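You operate a simulated robot arm through the tools that you are given. There is no shell and no other tool. Be economical: measure what you need, move in short steps, check, and stop when the job is done.

The job below is to be done with a simulated robot arm. You get a single attempt, and the scene is never put back.

## Task
Dock the kit tray, latch it and load the vent knob and the silver pivot.
Fine: each in the cell that fits it. Set down upright: what you pick out.

The check looks at the end state, three seconds after you hand in, the way a careful person would. Anything else that was tipped, shoved, dropped, spilled or broken makes it a failure.

## Robot
A 7-joint arm with a two-finger parallel gripper, fixed in place. Base frame: the origin is at the foot of the arm, x ahead of it, y to its left, z up; the work surface is at about z = 0. Lengths are in mm, angles in rad, forces in N, time in s.
With the tool pointing down near the work surface it reaches from about 240 to 620 mm from the base axis. Its first joint turns from -1.152 to 1.152 rad. Payload 2.6 kg.
The tool frame sits at the grasp point between the pads (the TCP): z along the fingers, y along the line on which they close. The tips reach 30 mm beyond it. The gripper opens to 94 mm. The fingers are 28 mm wide and 10 mm thick; the gripper's body (50 by 96 mm) begins 55 mm behind the TCP.
Orientation is that of the tool frame in the base frame, as [roll, pitch, yaw] about the fixed x, y, z axes, in that order (R = Rz(yaw) Ry(pitch) Rx(roll)). With the fingers straight down and closing along the base's y, the tool's x points along the base's -x, its y along +y and its z along -z.

## Interface
- The arm moves only by the tool drive_tool. Its argument "rows" is a list that holds one entry, the list of rows, each a list of 7 numbers: the shift along the tool's x, y, z in mm, then the turn, a rotation vector about the tool's x, y, z in rad, then the gripper command, from -1 (fully open) to 1 (shut), values between in proportion. In form: [[[dx, dy, dz, wx, wy, wz, gripper], ...]]. A call has 1 to 8 rows; each row shifts and turns the commanded pose from where the row before left it, along the tool's axes as they then stand. Rows are played at 5 a second. More than 50 mm and 0.15 rad between two rows, or a gripper value outside its range, and nothing of the call is played. A pose out of reach is approached as far as the arm can. The call stops where the force on the tool passes 90 N (or 10 N more than at its start, if that is more) or the arm is blocked; 0.2 s more then pass. The fingers move at their own pace (about 72 mm/s each) and stop on an object; they squeeze with about 34 N. The grip force told is the motor's: it shows also when the fingers shut on nothing. Time passes only in rows, and 0.2 s behind the last, so rows that do not move let the fingers close. It gives the time, the measured TCP pose, the force on the tool (base axes), the opening and the grip force at its end, in the units of the frame above (readings bear some noise), with the torque about the TCP (base axes, N m) and any sound that the robot's microphone picked up, and new pictures: "show" is both (left out), scene, wrist or none.
- Cameras (640 x 400 px; columns grow to the right, rows downward): "scene" is fixed at [39, 422.1, 580]; the picture's right is [-0.76, -0.64, 0.00], its down [-0.35, 0.42, -0.84] and it looks along [0.54, -0.64, -0.54] (base axes); focal length 286 px, centre (320, 200). "wrist" rides on the gripper at [76, 14, -102] in the tool frame; the picture's right is [-0.18, 0.98, 0.00], its down [-0.75, -0.14, -0.64] and it looks along [-0.63, -0.12, 0.77] (tool axes); focal length 243 px, centre (320, 200). There is no depth. A picture from a camera that has moved, and an enlarged one, comes with that camera's place and axes in the base frame and with its lens. The place of the scene camera against the robot may be out by one fixed shift of up to 25 mm in any direction.
- close_up(camera, box): a new picture of the part [left, top, right, bottom] of that camera's present view, enlarged. The clock stands still meanwhile.
- finish_job(): hands the job in; it is judged then, once.

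Go step by step. Nothing tells you positions but the pictures and the camera data: compare them with the known pose of the tool, close in by small moves and look again before you grip or let go. The budget is 120 turns and 200 pictures, counting those below and the enlarged ones. Unless the task says otherwise, let go and move clear before handing in, and close with one line.

The tools are called after ">>>" as a command line: name --argument value ..., lists and objects as JSON in quotes. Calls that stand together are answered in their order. drive_tool: Moves the arm, as the interface text tells. Its arguments: {"type":"object","properties":{"rows":{"type":"array","items":{"type":"array","items":{"type":"array","items":{"type":"number"}}}},"show":{"type":"string","enum":["both","scene","wrist","none"]}},"required":["rows"]} The other tools are called the same way: close_up (camera, box) takes an enlarged picture of a part of a camera's view; finish_job () hands the job in.

At the start:

```text
time: 0.0
tcp_pos: [393.4, -110.8, 380.2]
ee_rot: [3.14, 0.0, -3.141]
force: [-0.3, -0.5, 0.0]
moment: [0.01, 0.02, -0.02]
width: 94.0
grasp_force: 0.1
```

scene: 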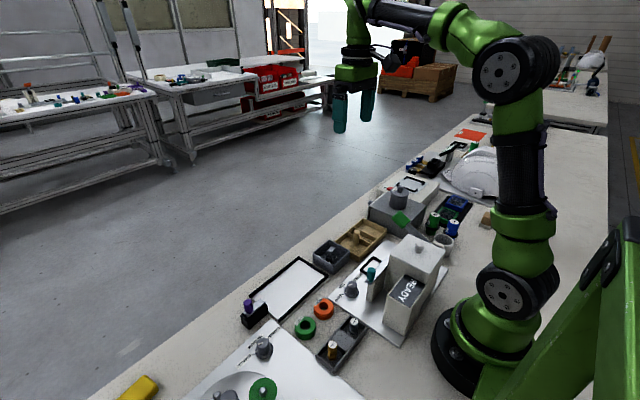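
wrist: 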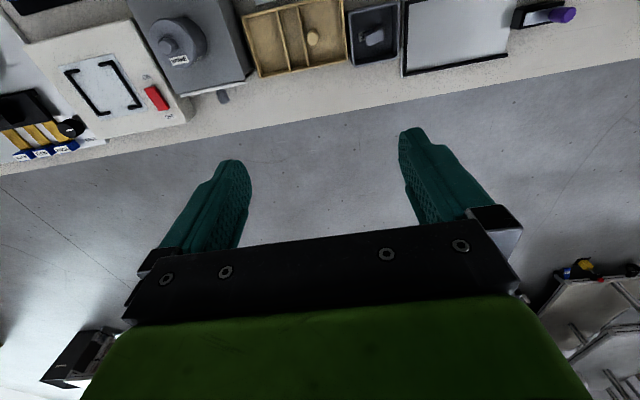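

I see a crowded bench with several fixtures and trays. I'll enlarge the scene in parts to identify the tray, dock, latch, knob and pivot.

>>> close_up --camera "scene" --box '[180, 280, 380, 400]'

>>> close_up --camera "scene" --box '[300, 200, 460, 300]'

>>> close_up --camera "scene" --box '[360, 110, 520, 210]'

>>> close_up --camera "wrist" --box '[0, 0, 320, 200]'

>>> close_up --camera "wrist" --box '[240, 0, 600, 120]'

```text
3.20 times, centred on (280, 340) of scene
camera zoom: at [39.0, 422.1, 580.0], right [-0.76, -0.64, 0.0], down [-0.35, 0.42, -0.84], along [0.54, -0.64, -0.54], focal length 916 px, centre (448, -248)
```

zoom: 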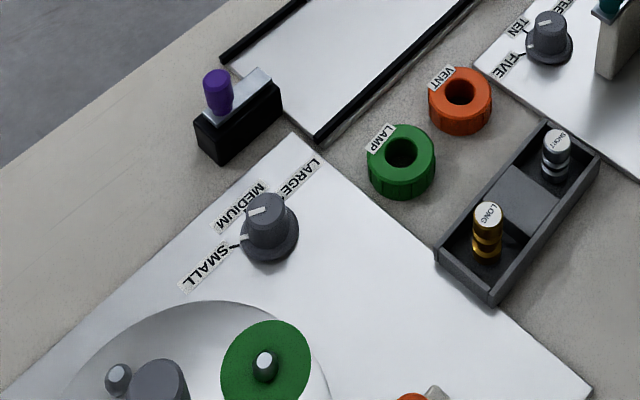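

```text
4.00 times, centred on (380, 250) of scene
camera zoom: at [39.0, 422.1, 580.0], right [-0.76, -0.64, 0.0], down [-0.35, 0.42, -0.84], along [0.54, -0.64, -0.54], focal length 1146 px, centre (80, 0)
```

zoom: 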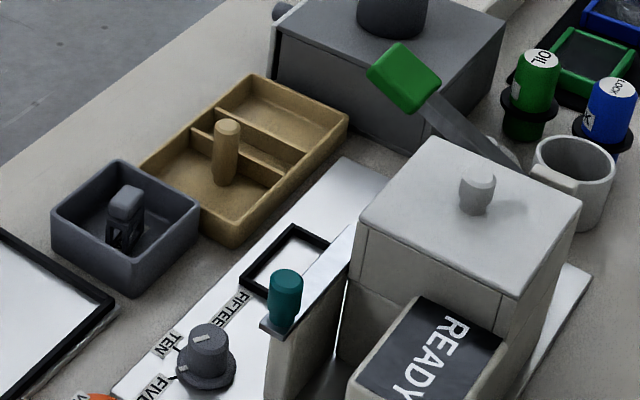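

```text
4.00 times, centred on (440, 160) of scene
camera zoom: at [39.0, 422.1, 580.0], right [-0.76, -0.64, 0.0], down [-0.35, 0.42, -0.84], along [0.54, -0.64, -0.54], focal length 1146 px, centre (-160, 360)
```

zoom: 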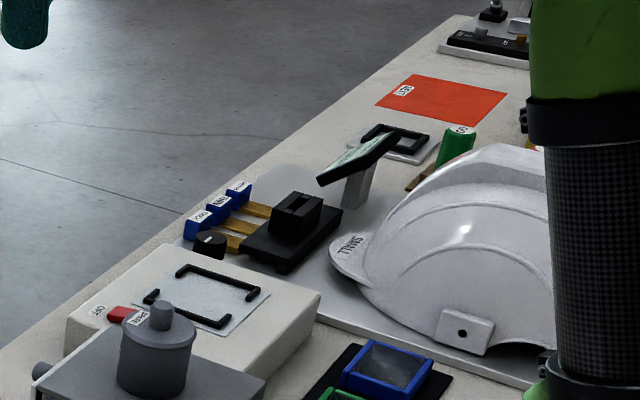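

```text
2.00 times, centred on (160, 100) of wrist
camera zoom: at [318.0, -96.2, 481.4], right [0.18, 0.98, 0.0], down [0.75, -0.14, 0.64], along [0.63, -0.12, -0.77], focal length 485 px, centre (640, 400)
```

zoom: 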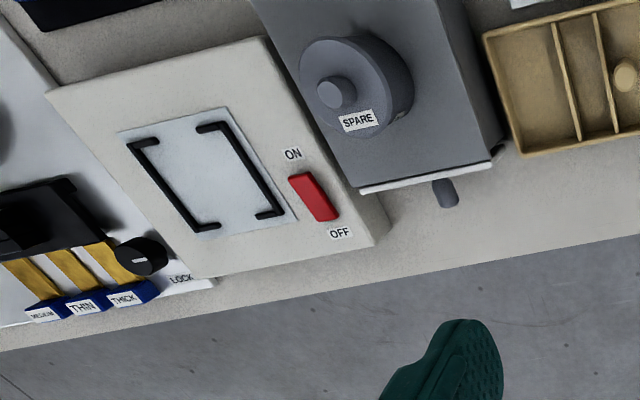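

```text
1.78 times, centred on (420, 60) of wrist
camera zoom: at [318.0, -96.2, 481.4], right [0.18, 0.98, 0.0], down [0.75, -0.14, 0.64], along [0.63, -0.12, -0.77], focal length 431 px, centre (142, 449)
```

zoom: 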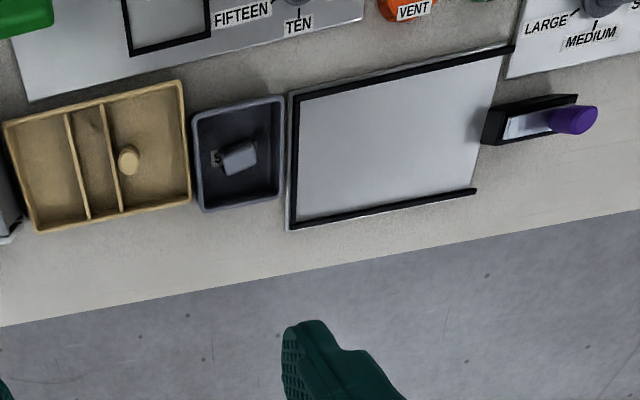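

The tan three-cell tray with a post looks like the kit tray. The black-rimmed plate with the purple latch looks like the dock. I'll pull the arm back so the wrist camera gets a good view of the bench.

>>> drive_tool --rows '[[[25, 20, 0, 0, 0, 0, -1], [25, 20, 0, 0, 0, 0, -1], [25, 20, 0, 0, 0, 0, -1], [18, 20, 0, 0, 0, 0, -1], [0, 0, 0, 0, 0, 0, -1]]]' --show "both"

```text
time: 1.2
tcp_pos: [300.1, -30.5, 380.4]
ee_rot: [3.14, 0.001, 3.142]
force: [-0.3, 0.2, -0.9]
moment: [0.01, -0.03, 0.01]
width: 93.9
grasp_force: 0.1
camera wrist: at [223.1, -15.6, 482.4], right [0.18, 0.98, 0.0], down [0.75, -0.14, 0.64], along [0.63, -0.12, -0.77], focal length 243 px, centre (320, 200)
```

scene: 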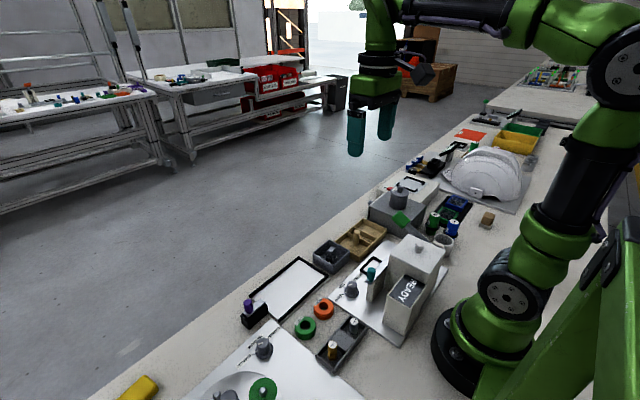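
wrist: 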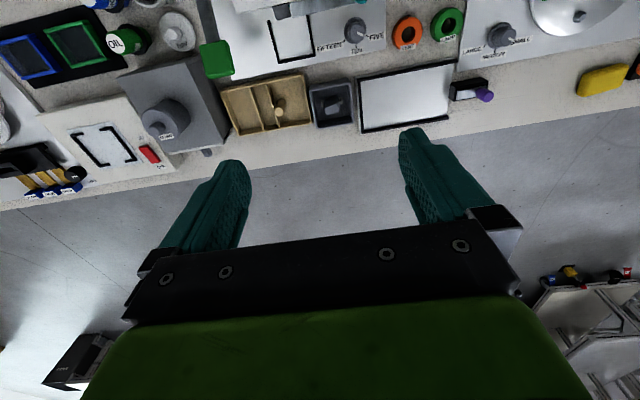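

>>> close_up --camera "wrist" --box '[200, 50, 360, 150]'

>>> close_up --camera "wrist" --box '[350, 40, 510, 140]'

>>> close_up --camera "wrist" --box '[330, -10, 490, 90]'

>>> close_up --camera "scene" --box '[230, 280, 310, 330]'

```text
4.00 times, centred on (280, 100) of wrist
camera zoom: at [223.1, -15.6, 482.4], right [0.18, 0.98, 0.0], down [0.75, -0.14, 0.64], along [0.63, -0.12, -0.77], focal length 970 px, centre (480, 600)
```

zoom: 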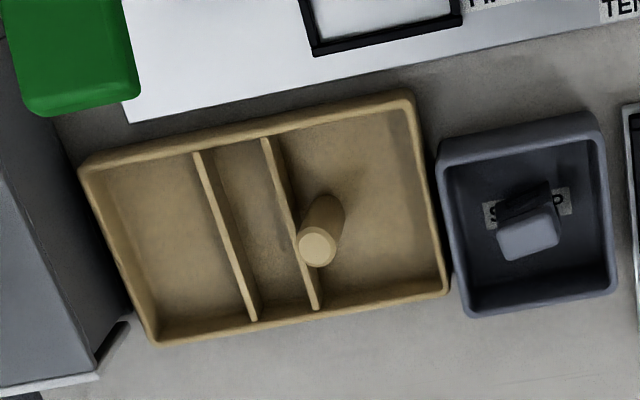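

```text
4.00 times, centred on (430, 90) of wrist
camera zoom: at [223.1, -15.6, 482.4], right [0.18, 0.98, 0.0], down [0.75, -0.14, 0.64], along [0.63, -0.12, -0.77], focal length 970 px, centre (-120, 640)
```

zoom: 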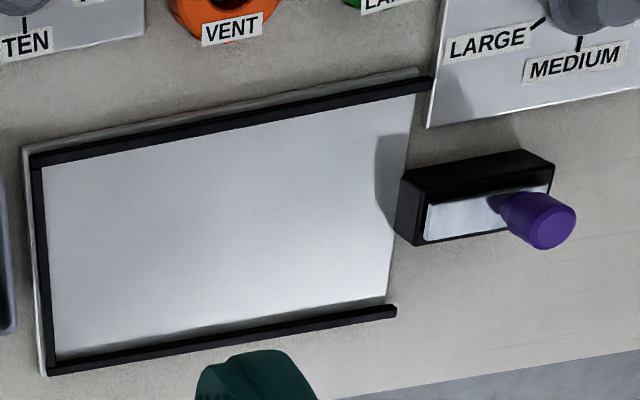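

```text
refused: -10 is not a number from 0 to 400
```

```text
8.00 times, centred on (270, 305) of scene
camera zoom: at [39.0, 422.1, 580.0], right [-0.76, -0.64, 0.0], down [-0.35, 0.42, -0.84], along [0.54, -0.64, -0.54], focal length 2291 px, centre (720, -640)
```

zoom: 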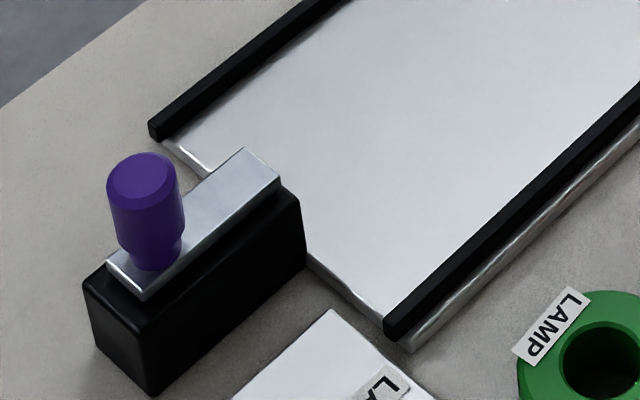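

The tray is at about x 314–401, y −212…−65, with its rim near z 32. Its post is at about (354, −112) with the top near z 73. The dock interior is about x 351–446 with its stop at y 36, and the latch is at y≈200. I'll move above the post with a partly closed gripper.

>>> drive_tool --rows '[[[-9, -13.6, 40, 0, 0, 0, 0], [-9, -13.6, 40, 0, 0, 0, 0], [-9, -13.6, 40, 0, 0, 0, 0], [-9, -13.6, 40, 0, 0, 0, 0], [-9, -13.6, 40, 0, 0, 0, 0], [-9, -13.5, 40, 0, 0, 0, 0], [0, 0, 0, 0, 0, 0, 0]]]'

>>> close_up --camera "scene" --box '[300, 180, 460, 280]'

```text
time: 2.8
tcp_pos: [355.6, -112.5, 139.4]
ee_rot: [3.14, 0.0, 3.139]
force: [-0.6, 0.3, -0.3]
moment: [0.0, -0.02, -0.01]
width: 46.8
grasp_force: 0.2
camera wrist: at [280.3, -97.0, 242.1], right [0.18, 0.98, 0.0], down [0.75, -0.14, 0.64], along [0.63, -0.12, -0.77], focal length 243 px, centre (320, 200)
```

scene: 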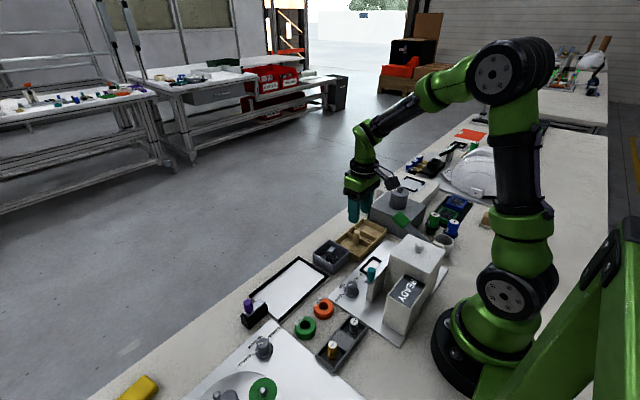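
wrist: 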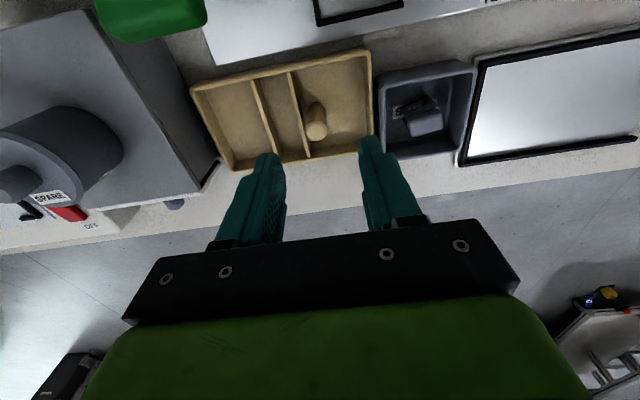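

```text
4.00 times, centred on (380, 230) of scene
camera zoom: at [39.0, 422.1, 580.0], right [-0.76, -0.64, 0.0], down [-0.35, 0.42, -0.84], along [0.54, -0.64, -0.54], focal length 1146 px, centre (80, 80)
```

zoom: 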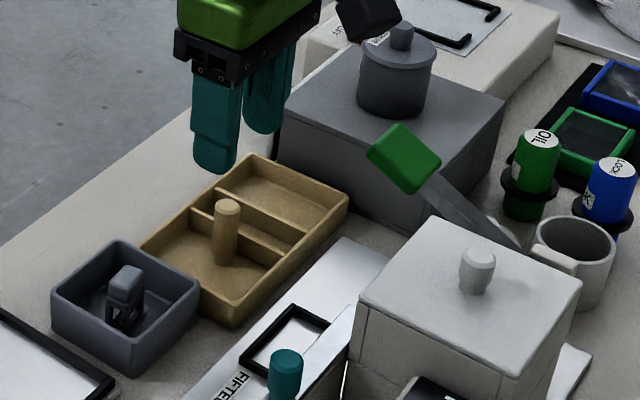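

The post is between the fingers, with a computed top of (354, −113.6, 73). I'll descend to TCP z≈67 and grip.

>>> drive_tool --rows '[[[0.5, -0.5, 36, 0, 0, 0, 0], [0.5, -0.5, 26, 0, 0, 0, 0], [0, 0, 10, 0, 0, 0, 0], [0, 0, 0, 0, 0, 0, 0]]]'

>>> close_up --camera "scene" --box '[320, 200, 420, 262]'

```text
time: 3.8
tcp_pos: [354.0, -114.1, 67.7]
ee_rot: [-3.14, 0.0, -3.14]
force: [0.2, 0.1, 0.5]
moment: [0.0, 0.03, -0.02]
width: 47.1
grasp_force: 0.0
camera wrist: at [277.9, -99.3, 169.3], right [0.18, 0.98, 0.0], down [0.75, -0.14, 0.64], along [0.63, -0.12, -0.77], focal length 243 px, centre (320, 200)
```

scene: 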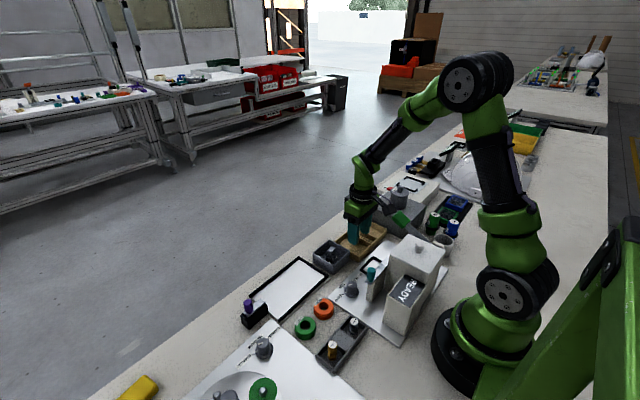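
wrist: 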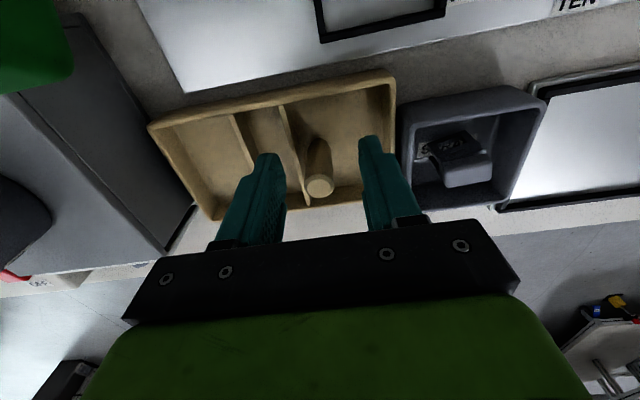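

```text
6.40 times, centred on (370, 231) of scene
camera zoom: at [39.0, 422.1, 580.0], right [-0.76, -0.64, 0.0], down [-0.35, 0.42, -0.84], along [0.54, -0.64, -0.54], focal length 1833 px, centre (0, 2)
```

zoom: 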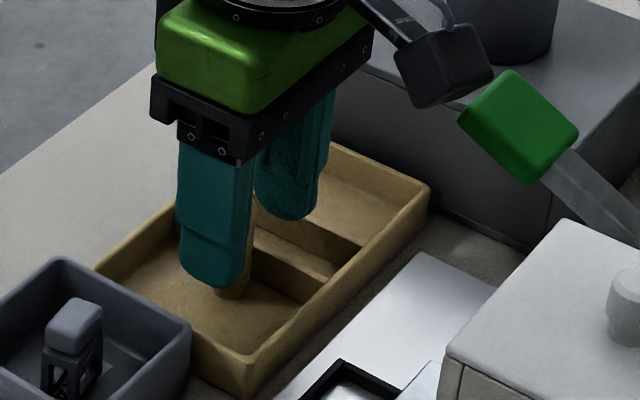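

>>> drive_tool --rows '[[[0, 0, 0, 0, 0, 0, 1], [0, 0, 0, 0, 0, 0, 1], [0, 0, 0, 0, 0, 0, 1], [0, 0, -8, 0, 0, 0, 1], [0, 0, -10, 0, 0, 0, 1], [0, 0, 0, 0, 0, 0, 1]]]'

>>> close_up --camera "scene" --box '[320, 200, 420, 262]'

```text
time: 5.2
tcp_pos: [354.7, -114.1, 85.6]
ee_rot: [3.141, 0.002, -3.142]
force: [-0.2, -0.3, -0.2]
moment: [0.03, 0.05, 0.03]
width: 16.5
grasp_force: 33.7
camera wrist: at [278.4, -98.7, 187.0], right [0.18, 0.98, 0.0], down [0.75, -0.14, 0.64], along [0.63, -0.12, -0.77], focal length 243 px, centre (320, 200)
```

scene: 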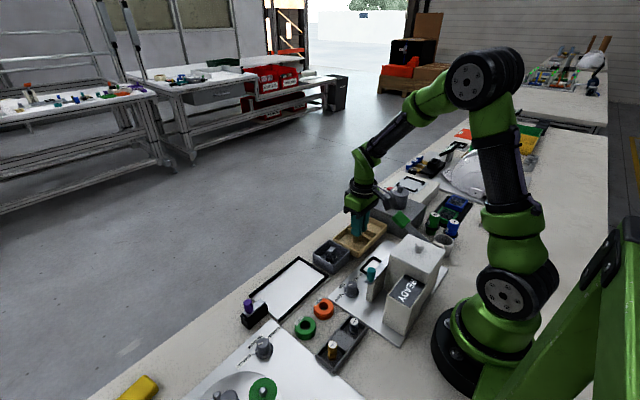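
wrist: 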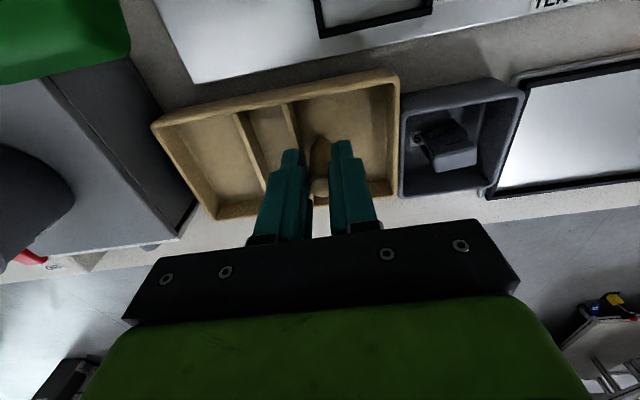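

```text
6.40 times, centred on (370, 231) of scene
camera zoom: at [39.0, 422.1, 580.0], right [-0.76, -0.64, 0.0], down [-0.35, 0.42, -0.84], along [0.54, -0.64, -0.54], focal length 1833 px, centre (0, 2)
```

zoom: 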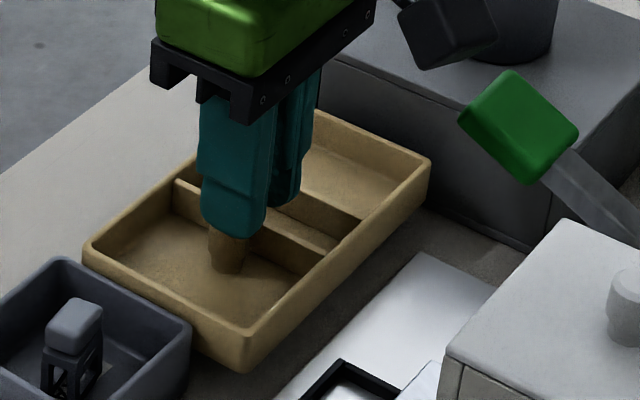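

The post is gripped at 16.5 mm and the tray has lifted level. I'll raise it well clear, then carry it over the dark box towards the dock.

>>> drive_tool --rows '[[[0, 0, -25, 0, 0, 0, 1], [0, 0, -30, 0, 0, 0, 1], [0, 0, -30, 0, 0, 0, 1], [-20, 0, 0, 0, 0, 0, 1], [-21, 15, 0, 0, 0, 0, 1], [0, 30, 0, 0, 0, 0, 1], [0, 30, 0, 0, 0, 0, 1], [0, 0, 0, 0, 0, 0, 1]]]'

```text
time: 7.0
tcp_pos: [396.2, -37.4, 171.1]
ee_rot: [3.141, 0.001, 3.141]
force: [0.0, 0.5, -0.2]
moment: [0.03, -0.01, 0.01]
width: 16.4
grasp_force: 34.3
camera wrist: at [319.2, -23.3, 273.4], right [0.18, 0.98, 0.0], down [0.75, -0.14, 0.64], along [0.63, -0.12, -0.77], focal length 243 px, centre (320, 200)
```

scene: 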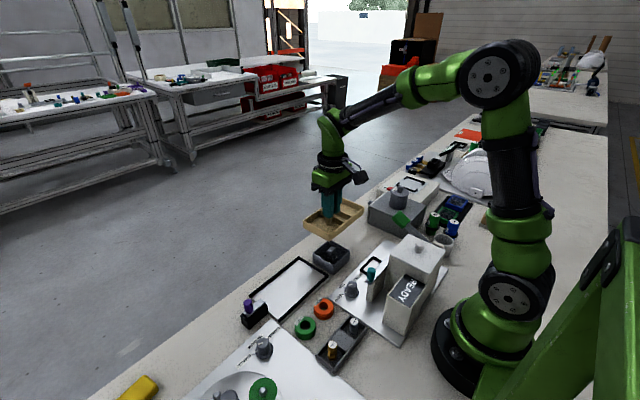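
wrist: 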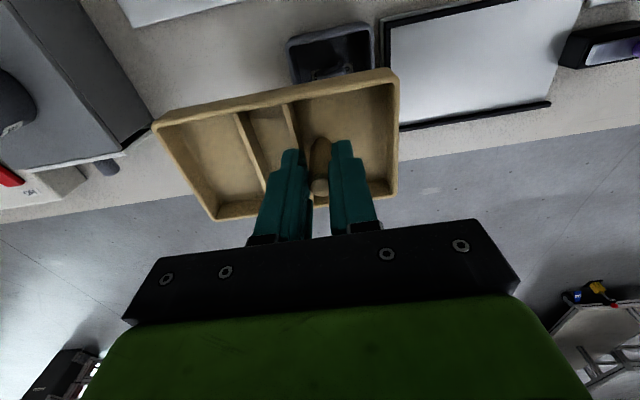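

The tray hangs level with its centre about 22 mm to −y of the TCP. I'll carry it on until it is over the dock.

>>> drive_tool --rows '[[[0, 40, 0, 0, 0, 0, 1], [0, 40, 0, 0, 0, 0, 1], [0, 40, 0, 0, 0, 0, 1], [0, 40, 0, 0, 0, 0, 1], [0, 12, 20, 0, 0, 0, 1], [0, 0, 20, 0, 0, 0, 1], [0, 0, 0, 0, 0, 0, 1]]]'

>>> close_up --camera "scene" --box '[220, 220, 380, 320]'

```text
time: 8.6
tcp_pos: [395.1, 133.1, 129.4]
ee_rot: [3.141, 0.001, -3.142]
force: [0.1, 0.6, -0.7]
moment: [0.01, -0.01, 0.01]
width: 16.7
grasp_force: 33.4
camera wrist: at [318.4, 147.3, 231.6], right [0.18, 0.98, 0.0], down [0.75, -0.14, 0.64], along [0.63, -0.12, -0.77], focal length 243 px, centre (320, 200)
```

scene: 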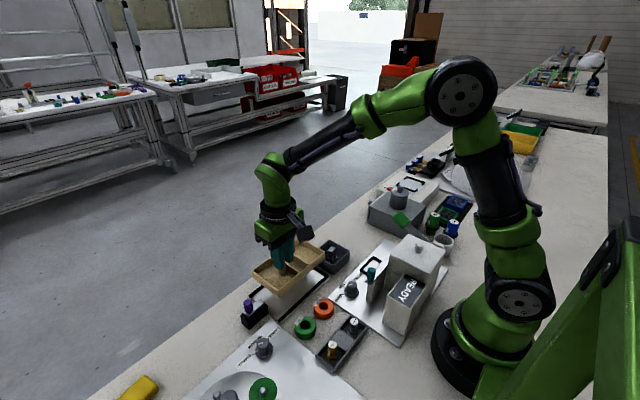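
wrist: 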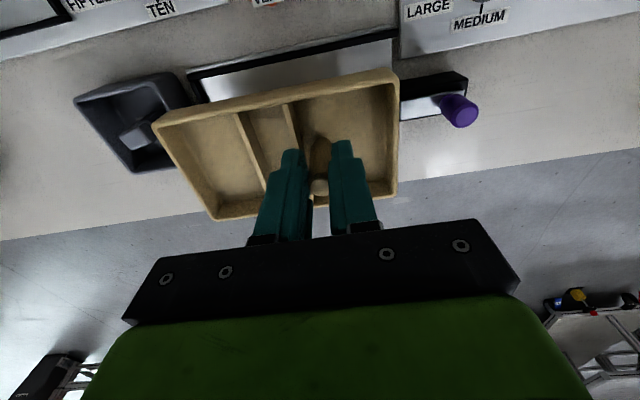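

```text
4.00 times, centred on (300, 270) of scene
camera zoom: at [39.0, 422.1, 580.0], right [-0.76, -0.64, 0.0], down [-0.35, 0.42, -0.84], along [0.54, -0.64, -0.54], focal length 1146 px, centre (400, -80)
```

zoom: 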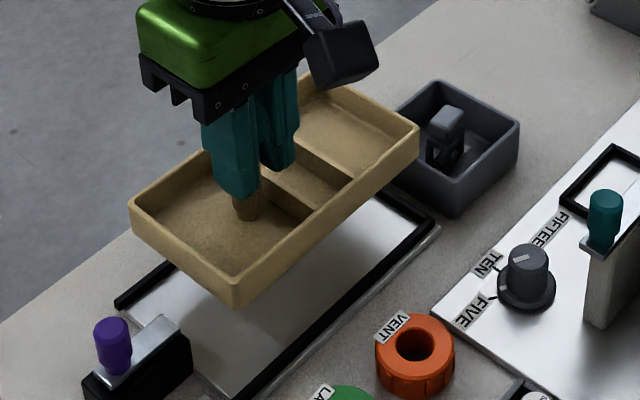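

Everything lines up closely. I'll shift +2.5 mm in x, lower until the tray is about 20 mm above the dock, and inspect it.

>>> drive_tool --rows '[[[-2.5, 0, 20, 0, 0, 0, 1], [0, 0, 22, 0, 0, 0, 1], [0, 0, 0, 0, 0, 0, 1]]]'

>>> close_up --camera "scene" --box '[230, 240, 342, 310]'

>>> close_up --camera "wrist" --box '[140, 20, 460, 220]'

```text
time: 9.4
tcp_pos: [395.9, 131.1, 89.7]
ee_rot: [3.141, -0.001, 3.141]
force: [-0.4, -1.0, -1.2]
moment: [0.01, 0.01, 0.01]
width: 16.6
grasp_force: 33.9
camera wrist: at [319.6, 146.7, 190.7], right [0.18, 0.98, 0.0], down [0.75, -0.14, 0.64], along [0.63, -0.12, -0.77], focal length 243 px, centre (320, 200)
```

scene: 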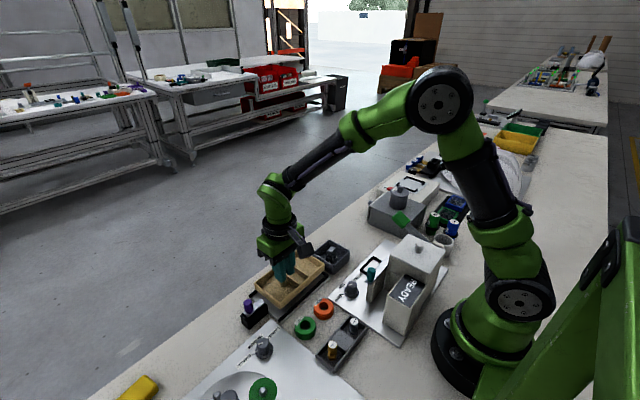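
wrist: 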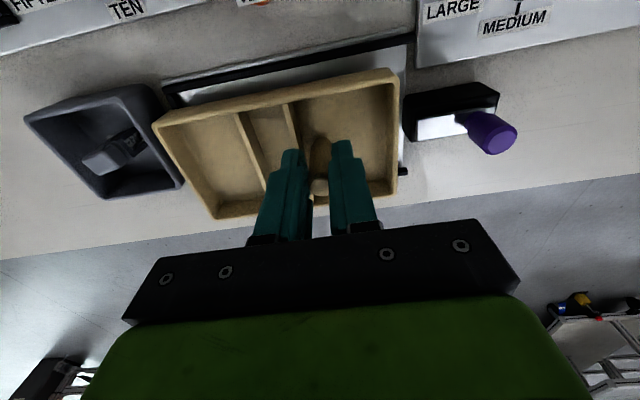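

```text
5.71 times, centred on (286, 275) of scene
camera zoom: at [39.0, 422.1, 580.0], right [-0.76, -0.64, 0.0], down [-0.35, 0.42, -0.84], along [0.54, -0.64, -0.54], focal length 1636 px, centre (514, -229)
```

zoom: 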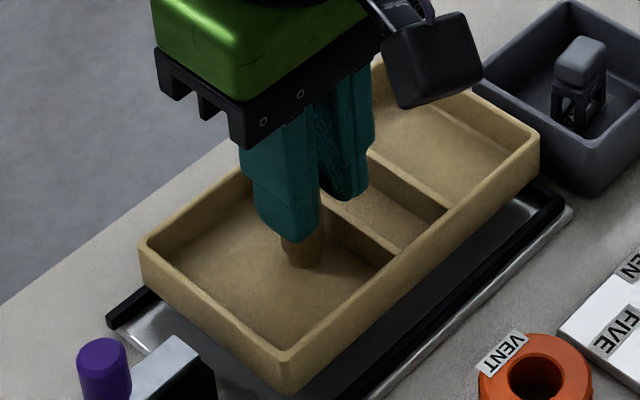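

```text
2.00 times, centred on (300, 120) of wrist
camera zoom: at [319.6, 146.7, 190.7], right [0.18, 0.98, 0.0], down [0.75, -0.14, 0.64], along [0.63, -0.12, -0.77], focal length 485 px, centre (360, 360)
```

zoom: 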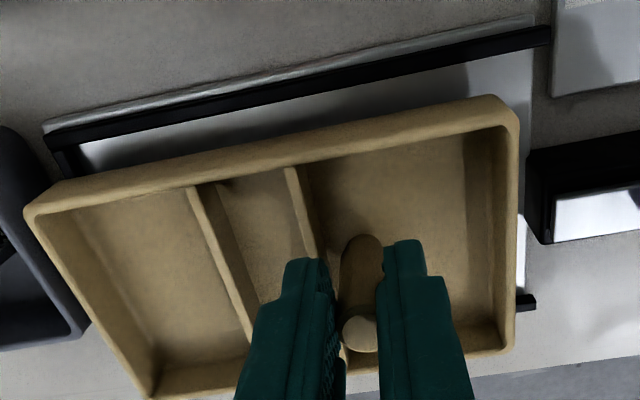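

The tray is over the plate with about 4 mm clearance to the stop and is centred to within 1 mm. I'll lower it gently to contact.

>>> drive_tool --rows '[[[-1, 0, 8, 0, 0, 0, 1], [0, 0, 5, 0, 0, 0, 1], [0, 0, 2, 0, 0, 0, 1], [0, 0, 1, 0, 0, 0, 1], [0, 0, 0, 0, 0, 0, 1]]]'

>>> close_up --camera "scene" --box '[230, 240, 342, 310]'

```text
time: 10.6
tcp_pos: [399.6, 134.0, 74.4]
ee_rot: [3.141, 0.006, 3.14]
force: [3.5, -1.8, 28.8]
moment: [-0.5, -0.45, 0.03]
width: 16.8
grasp_force: 34.0
camera wrist: at [323.2, 148.1, 175.8], right [0.18, 0.98, 0.0], down [0.75, -0.14, 0.65], along [0.64, -0.12, -0.76], focal length 243 px, centre (320, 200)
```

scene: 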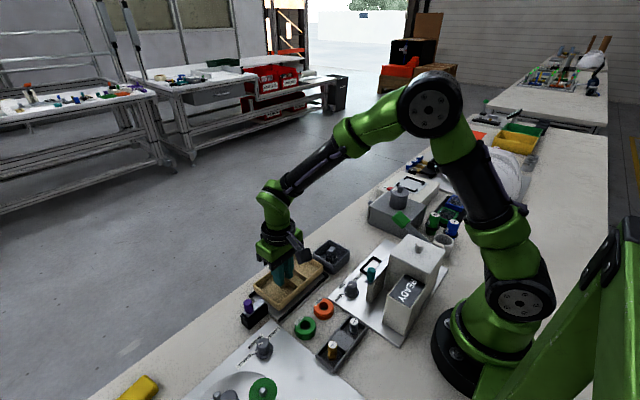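
wrist: 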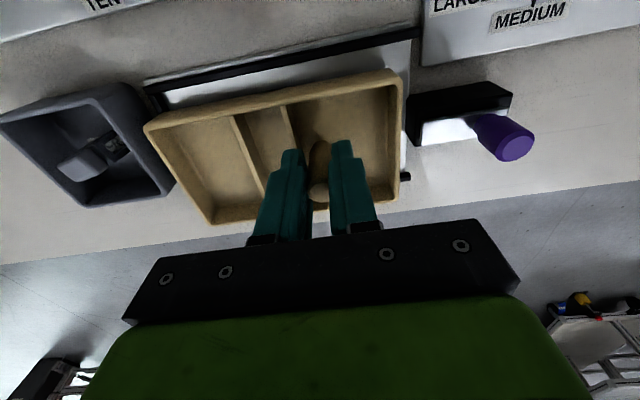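

```text
5.71 times, centred on (286, 275) of scene
camera zoom: at [38.9, 422.1, 580.1], right [-0.76, -0.64, 0.0], down [-0.35, 0.42, -0.84], along [0.54, -0.64, -0.54], focal length 1636 px, centre (514, -229)
```

zoom: 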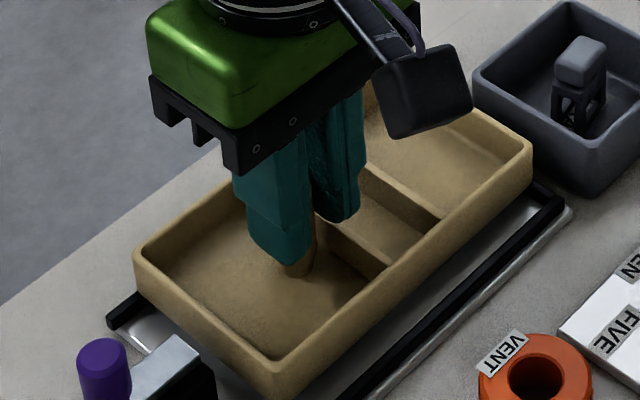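

>>> close_up --camera "wrist" --box '[130, 20, 450, 220]'

>>> close_up --camera "scene" --box '[240, 275, 304, 315]'

```text
2.00 times, centred on (290, 120) of wrist
camera zoom: at [323.2, 148.1, 175.8], right [0.18, 0.98, 0.0], down [0.75, -0.14, 0.65], along [0.64, -0.12, -0.76], focal length 485 px, centre (380, 360)
```

zoom: 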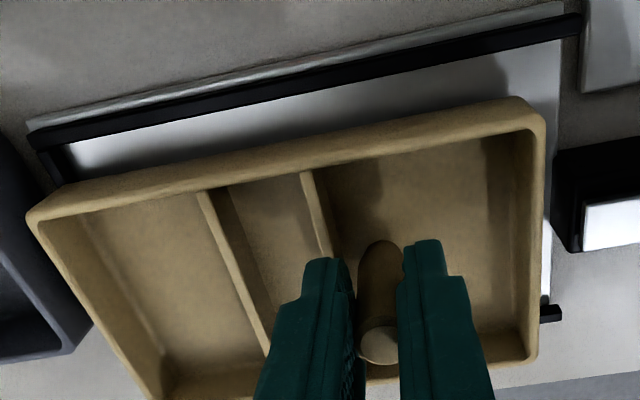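

```text
10.00 times, centred on (272, 295) of scene
camera zoom: at [38.9, 422.1, 580.1], right [-0.76, -0.64, 0.0], down [-0.35, 0.42, -0.84], along [0.54, -0.64, -0.54], focal length 2864 px, centre (800, -750)
```

zoom: 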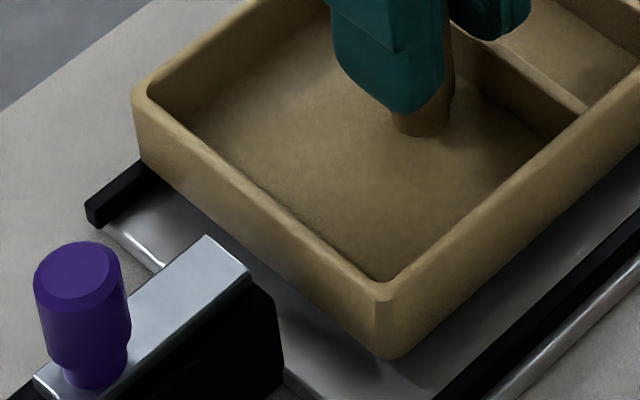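

Contact came at z 74.4, but the plate strip visible on the −x side looks too wide, so the tray may be too close to the +x rail. I'll lift it a little, shift −x, and look again.

>>> drive_tool --rows '[[[0, 0, -12, 0, 0, 0, 1], [5, 0, 0, 0, 0, 0, 1], [0, 0, 0, 0, 0, 0, 1]]]'

>>> close_up --camera "wrist" --box '[130, 20, 450, 220]'

>>> close_up --camera "scene" --box '[240, 265, 320, 315]'

```text
time: 11.4
tcp_pos: [393.5, 134.2, 84.5]
ee_rot: [3.141, 0.0, -3.141]
force: [0.4, -0.8, -0.6]
moment: [0.02, 0.04, -0.02]
width: 16.5
grasp_force: 34.6
camera wrist: at [317.4, 148.2, 186.3], right [0.18, 0.98, 0.0], down [0.75, -0.14, 0.64], along [0.63, -0.12, -0.77], focal length 243 px, centre (320, 200)
```

scene: 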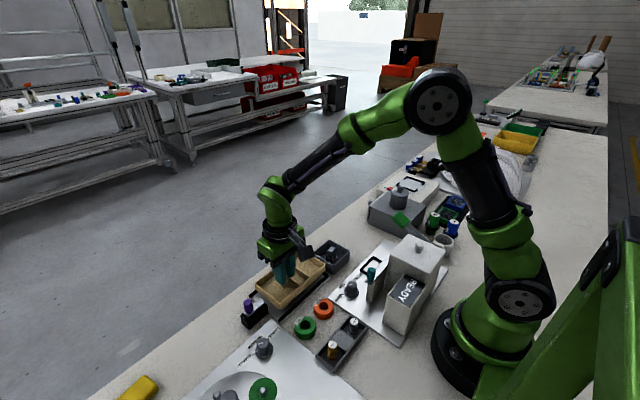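
wrist: 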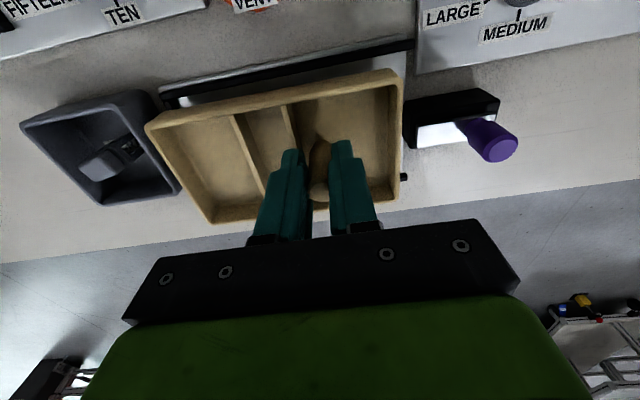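

```text
2.00 times, centred on (290, 120) of wrist
camera zoom: at [317.4, 148.2, 186.3], right [0.18, 0.98, 0.0], down [0.75, -0.14, 0.64], along [0.63, -0.12, -0.77], focal length 485 px, centre (380, 360)
```

zoom: 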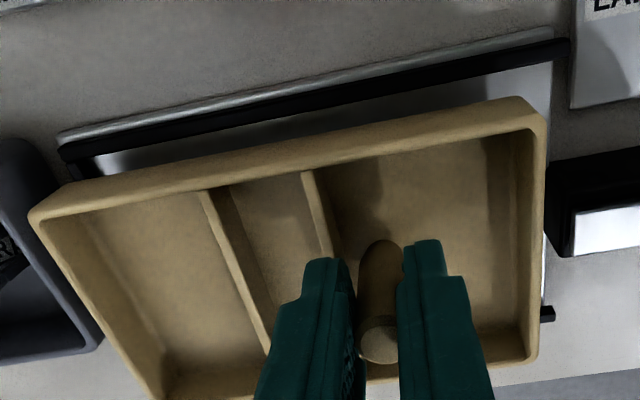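

```text
8.00 times, centred on (280, 290) of scene
camera zoom: at [39.0, 422.1, 580.0], right [-0.76, -0.64, 0.0], down [-0.35, 0.42, -0.84], along [0.54, -0.64, -0.54], focal length 2291 px, centre (640, -520)
```

zoom: 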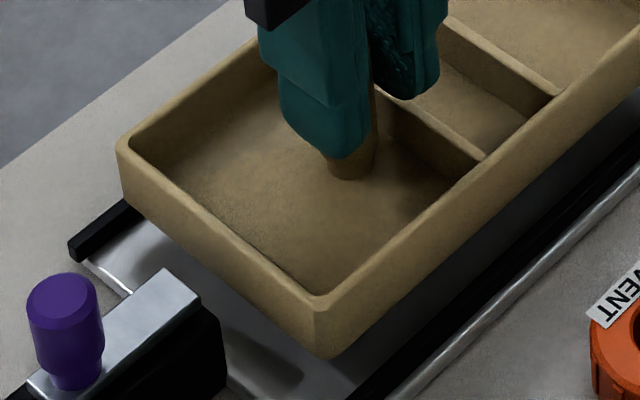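

Compared with the earlier view, the +x side of the tray now rides a few mm higher, so it had touched the +x rail. The tray should sit about 7 mm further to −x. I'll shift 2.5 mm more and lower it again.

>>> drive_tool --rows '[[[2.5, 0, 0, 0, 0, 0, 1], [0, 0, 6, 0, 0, 0, 1], [0, 0, 3, 0, 0, 0, 1], [0, 0, 2, 0, 0, 0, 1], [0, 0, 0, 0, 0, 0, 1]]]'

>>> close_up --camera "wrist" --box '[130, 20, 450, 220]'

>>> close_up --camera "scene" --box '[240, 265, 320, 315]'

```text
time: 12.6
tcp_pos: [391.2, 133.7, 73.7]
ee_rot: [3.141, 0.002, -3.141]
force: [1.5, 1.2, 6.5]
moment: [-0.74, 0.2, 0.05]
width: 16.9
grasp_force: 33.9
camera wrist: at [314.8, 148.6, 175.8], right [0.18, 0.98, 0.0], down [0.75, -0.14, 0.64], along [0.63, -0.12, -0.77], focal length 243 px, centre (320, 200)
```

scene: 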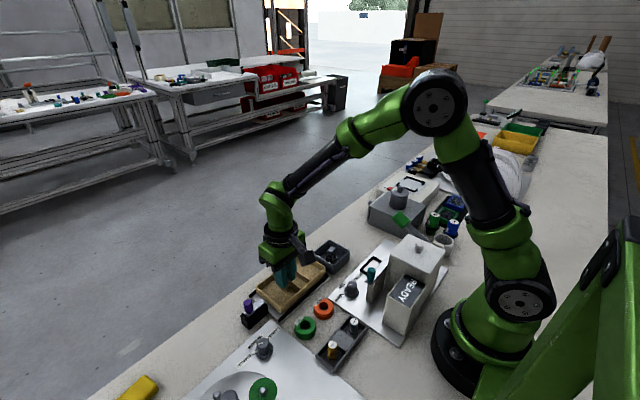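
wrist: 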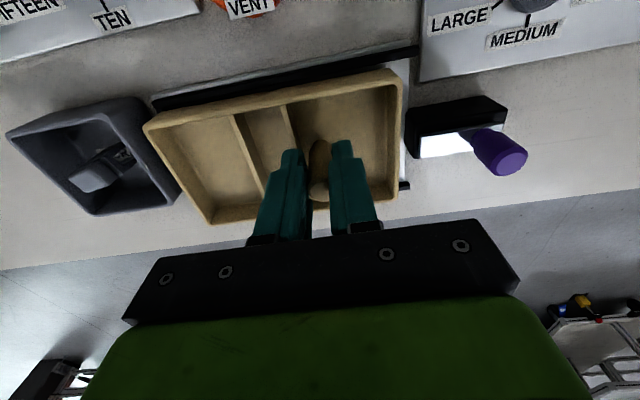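

```text
2.00 times, centred on (290, 120) of wrist
camera zoom: at [314.8, 148.6, 175.8], right [0.18, 0.98, 0.0], down [0.75, -0.14, 0.64], along [0.63, -0.12, -0.77], focal length 485 px, centre (380, 360)
```

zoom: 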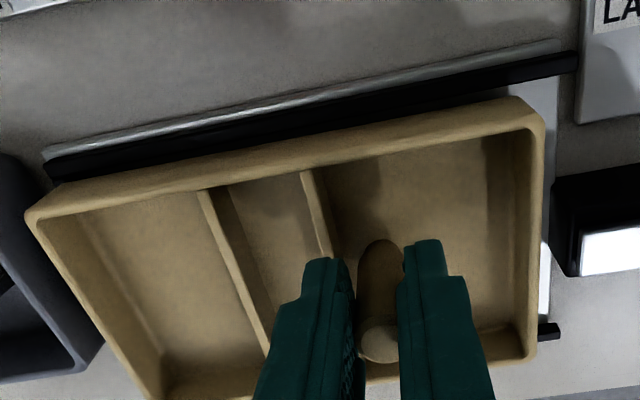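

```text
8.00 times, centred on (280, 290) of scene
camera zoom: at [39.0, 422.1, 580.0], right [-0.76, -0.64, 0.0], down [-0.35, 0.42, -0.84], along [0.54, -0.64, -0.54], focal length 2291 px, centre (640, -520)
```

zoom: 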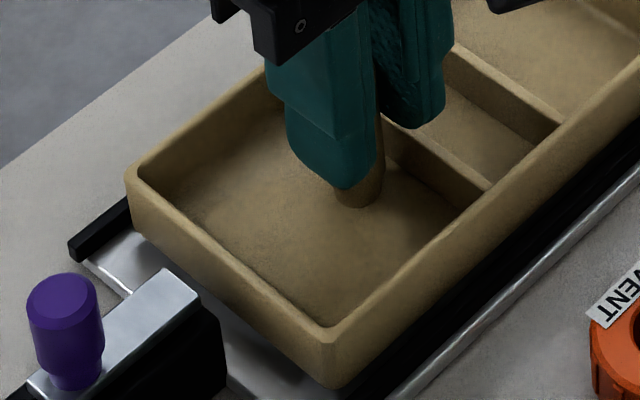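

The x position looks right now. The moment shows the −y edge bearing on the stop rail (about 90–110 mm to −y of the TCP). I'll raise slightly, move +y 6 mm, and lower again.

>>> drive_tool --rows '[[[0, 0, -6, 0, 0, 0, 1], [0, 6, 0, 0, 0, 0, 1], [0, 0, 4, 0, 0, 0, 1], [0, 0, 2, 0, 0, 0, 1], [0, 0, 0, 0, 0, 0, 1]]]'

>>> close_up --camera "scene" --box '[240, 265, 320, 315]'

>>> close_up --camera "scene" --box '[280, 235, 344, 275]'

```text
time: 13.8
tcp_pos: [390.4, 140.0, 73.6]
ee_rot: [-3.141, 0.001, 3.139]
force: [0.2, -0.3, -0.3]
moment: [0.03, 0.0, -0.02]
width: 16.5
grasp_force: 34.0
camera wrist: at [314.4, 154.8, 175.5], right [0.18, 0.98, 0.0], down [0.75, -0.14, 0.64], along [0.63, -0.12, -0.77], focal length 243 px, centre (320, 200)
```

scene: 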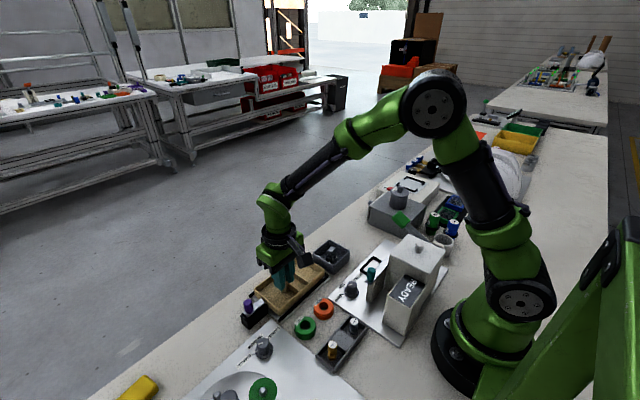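
wrist: 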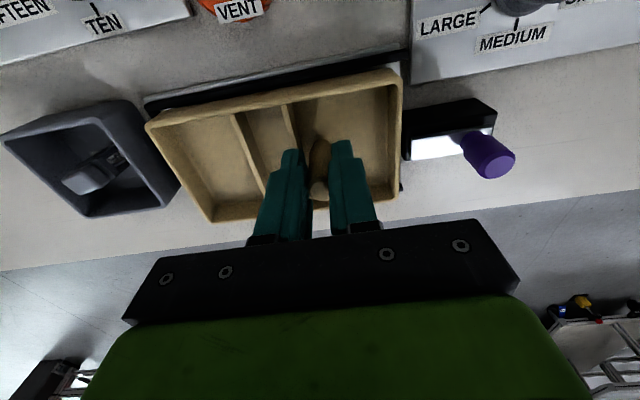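

```text
8.00 times, centred on (280, 290) of scene
camera zoom: at [39.0, 422.1, 580.0], right [-0.76, -0.64, 0.0], down [-0.35, 0.42, -0.84], along [0.54, -0.64, -0.54], focal length 2291 px, centre (640, -520)
```

zoom: 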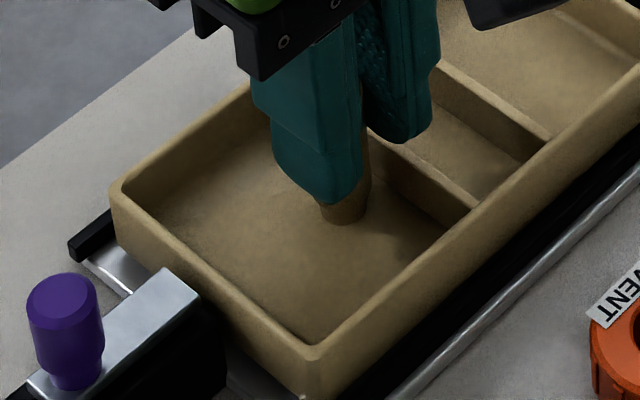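

```text
10.00 times, centred on (312, 255) of scene
camera zoom: at [39.0, 422.1, 580.0], right [-0.76, -0.64, 0.0], down [-0.35, 0.42, -0.84], along [0.54, -0.64, -0.54], focal length 2864 px, centre (400, -350)
```

zoom: 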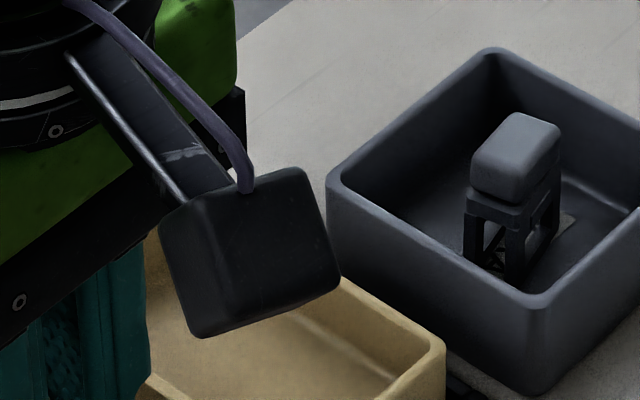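

No contact now at z 73.6, so the tray has cleared the stop. I'll keep lowering.

>>> drive_tool --rows '[[[0, 0, 1.5, 0, 0, 0, 1], [0, 0, 1.5, 0, 0, 0, 1], [0, 0, 1, 0, 0, 0, 1], [0, 0, 0, 0, 0, 0, 1]]]'

>>> close_up --camera "wrist" --box '[130, 20, 450, 220]'

>>> close_up --camera "scene" --box '[240, 265, 320, 315]'

```text
time: 14.8
tcp_pos: [391.3, 139.3, 69.6]
ee_rot: [-3.141, 0.0, -3.141]
force: [0.6, -0.6, -0.2]
moment: [0.05, 0.09, 0.0]
width: 16.4
grasp_force: 34.0
camera wrist: at [314.9, 154.5, 171.4], right [0.18, 0.98, 0.0], down [0.75, -0.14, 0.64], along [0.63, -0.12, -0.77], focal length 243 px, centre (320, 200)
```

scene: 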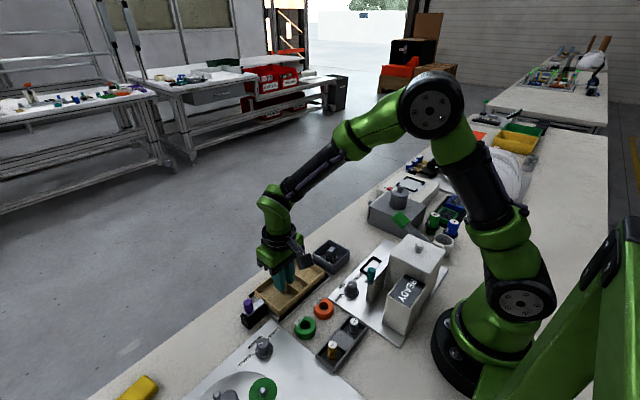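
wrist: 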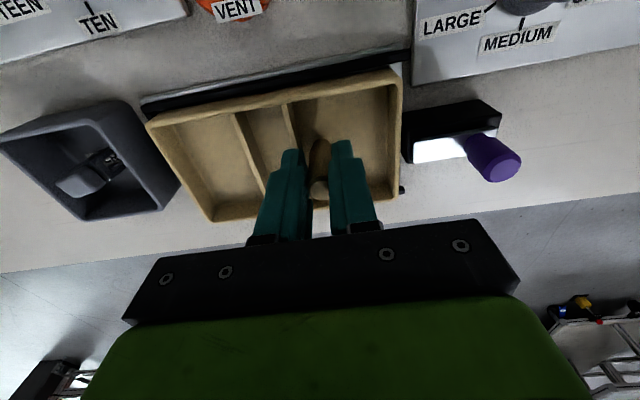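

```text
2.00 times, centred on (290, 120) of wrist
camera zoom: at [314.9, 154.5, 171.4], right [0.18, 0.98, 0.0], down [0.75, -0.14, 0.64], along [0.63, -0.12, -0.77], focal length 485 px, centre (380, 360)
```

zoom: 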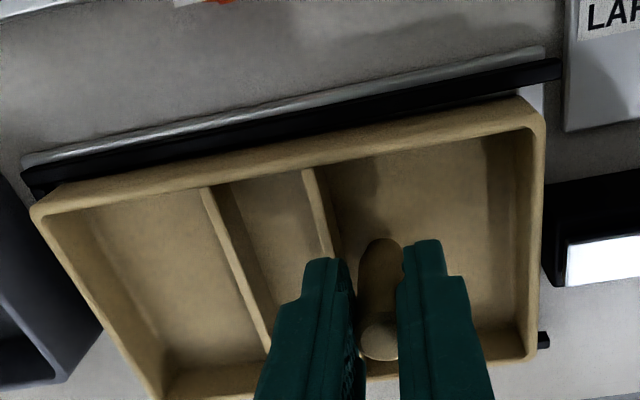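

```text
8.00 times, centred on (280, 290) of scene
camera zoom: at [39.0, 422.1, 580.0], right [-0.76, -0.64, 0.0], down [-0.35, 0.42, -0.84], along [0.54, -0.64, -0.54], focal length 2291 px, centre (640, -520)
```

zoom: 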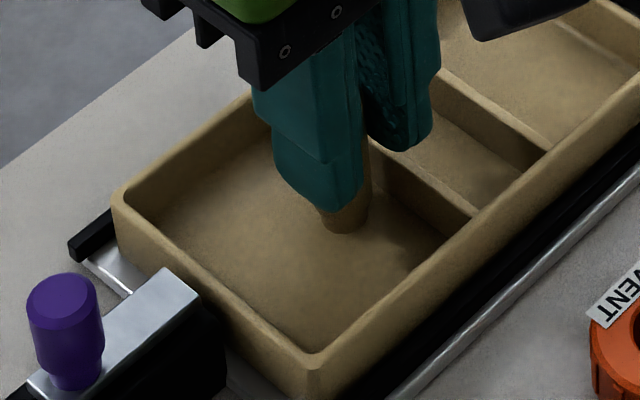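

>>> drive_tool --rows '[[[0, 0, 1, 0, 0, 0, 1], [0, 0, 1, 0, 0, 0, 1], [0, 0, 1, 0, 0, 0, 1], [0, 0, 0, 0, 0, 0, 1]]]' --show "none"

```text
time: 15.8
tcp_pos: [392.9, 140.4, 67.6]
ee_rot: [-3.141, 0.003, 3.14]
force: [-5.7, -3.9, 29.5]
moment: [-0.57, -0.09, -0.03]
width: 16.5
grasp_force: 33.7
```

Contact is now central (offset −19, +3), so the tray is flat on the plate. I'll relax the pressure and slide it −y until it meets the stop.

>>> drive_tool --rows '[[[0, 0, -1.2, 0, 0, 0, 1], [0, -1.5, 0, 0, 0, 0, 1], [0, -1.5, 0, 0, 0, 0, 1], [0, 0, 0, 0, 0, 0, 1]]]'

>>> close_up --camera "scene" --box '[240, 265, 320, 315]'

```text
time: 16.8
tcp_pos: [389.8, 138.6, 67.5]
ee_rot: [3.14, 0.001, -3.14]
force: [-0.9, 9.5, 11.9]
moment: [-0.21, -0.63, 0.23]
width: 16.5
grasp_force: 34.1
camera wrist: at [314.5, 152.2, 169.7], right [0.18, 0.98, 0.0], down [0.75, -0.14, 0.64], along [0.63, -0.12, -0.77], focal length 243 px, centre (320, 200)
```

scene: 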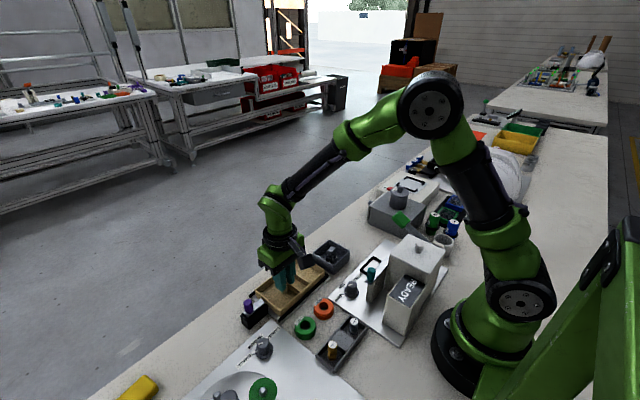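
wrist: 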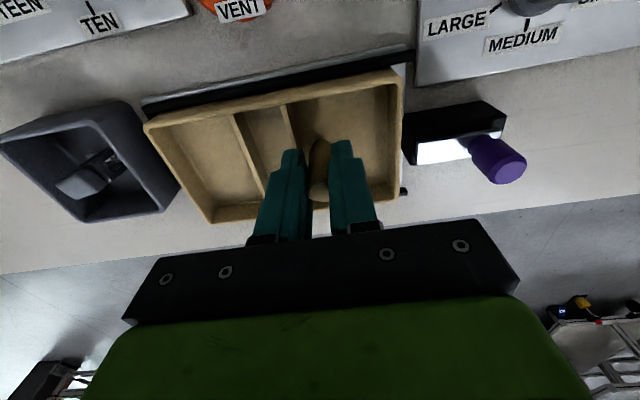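

```text
8.00 times, centred on (280, 290) of scene
camera zoom: at [39.0, 422.1, 580.0], right [-0.76, -0.64, 0.0], down [-0.35, 0.42, -0.84], along [0.54, -0.64, -0.54], focal length 2291 px, centre (640, -520)
```

zoom: 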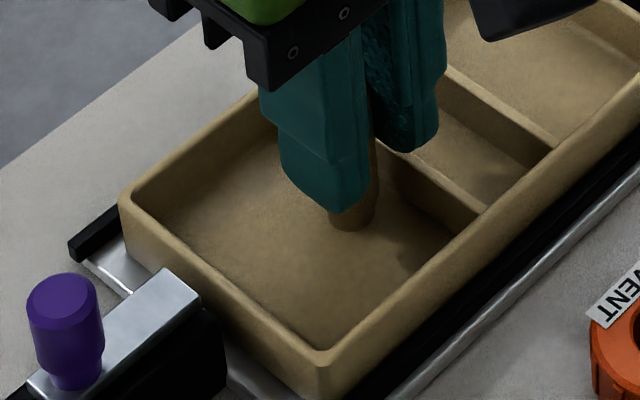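

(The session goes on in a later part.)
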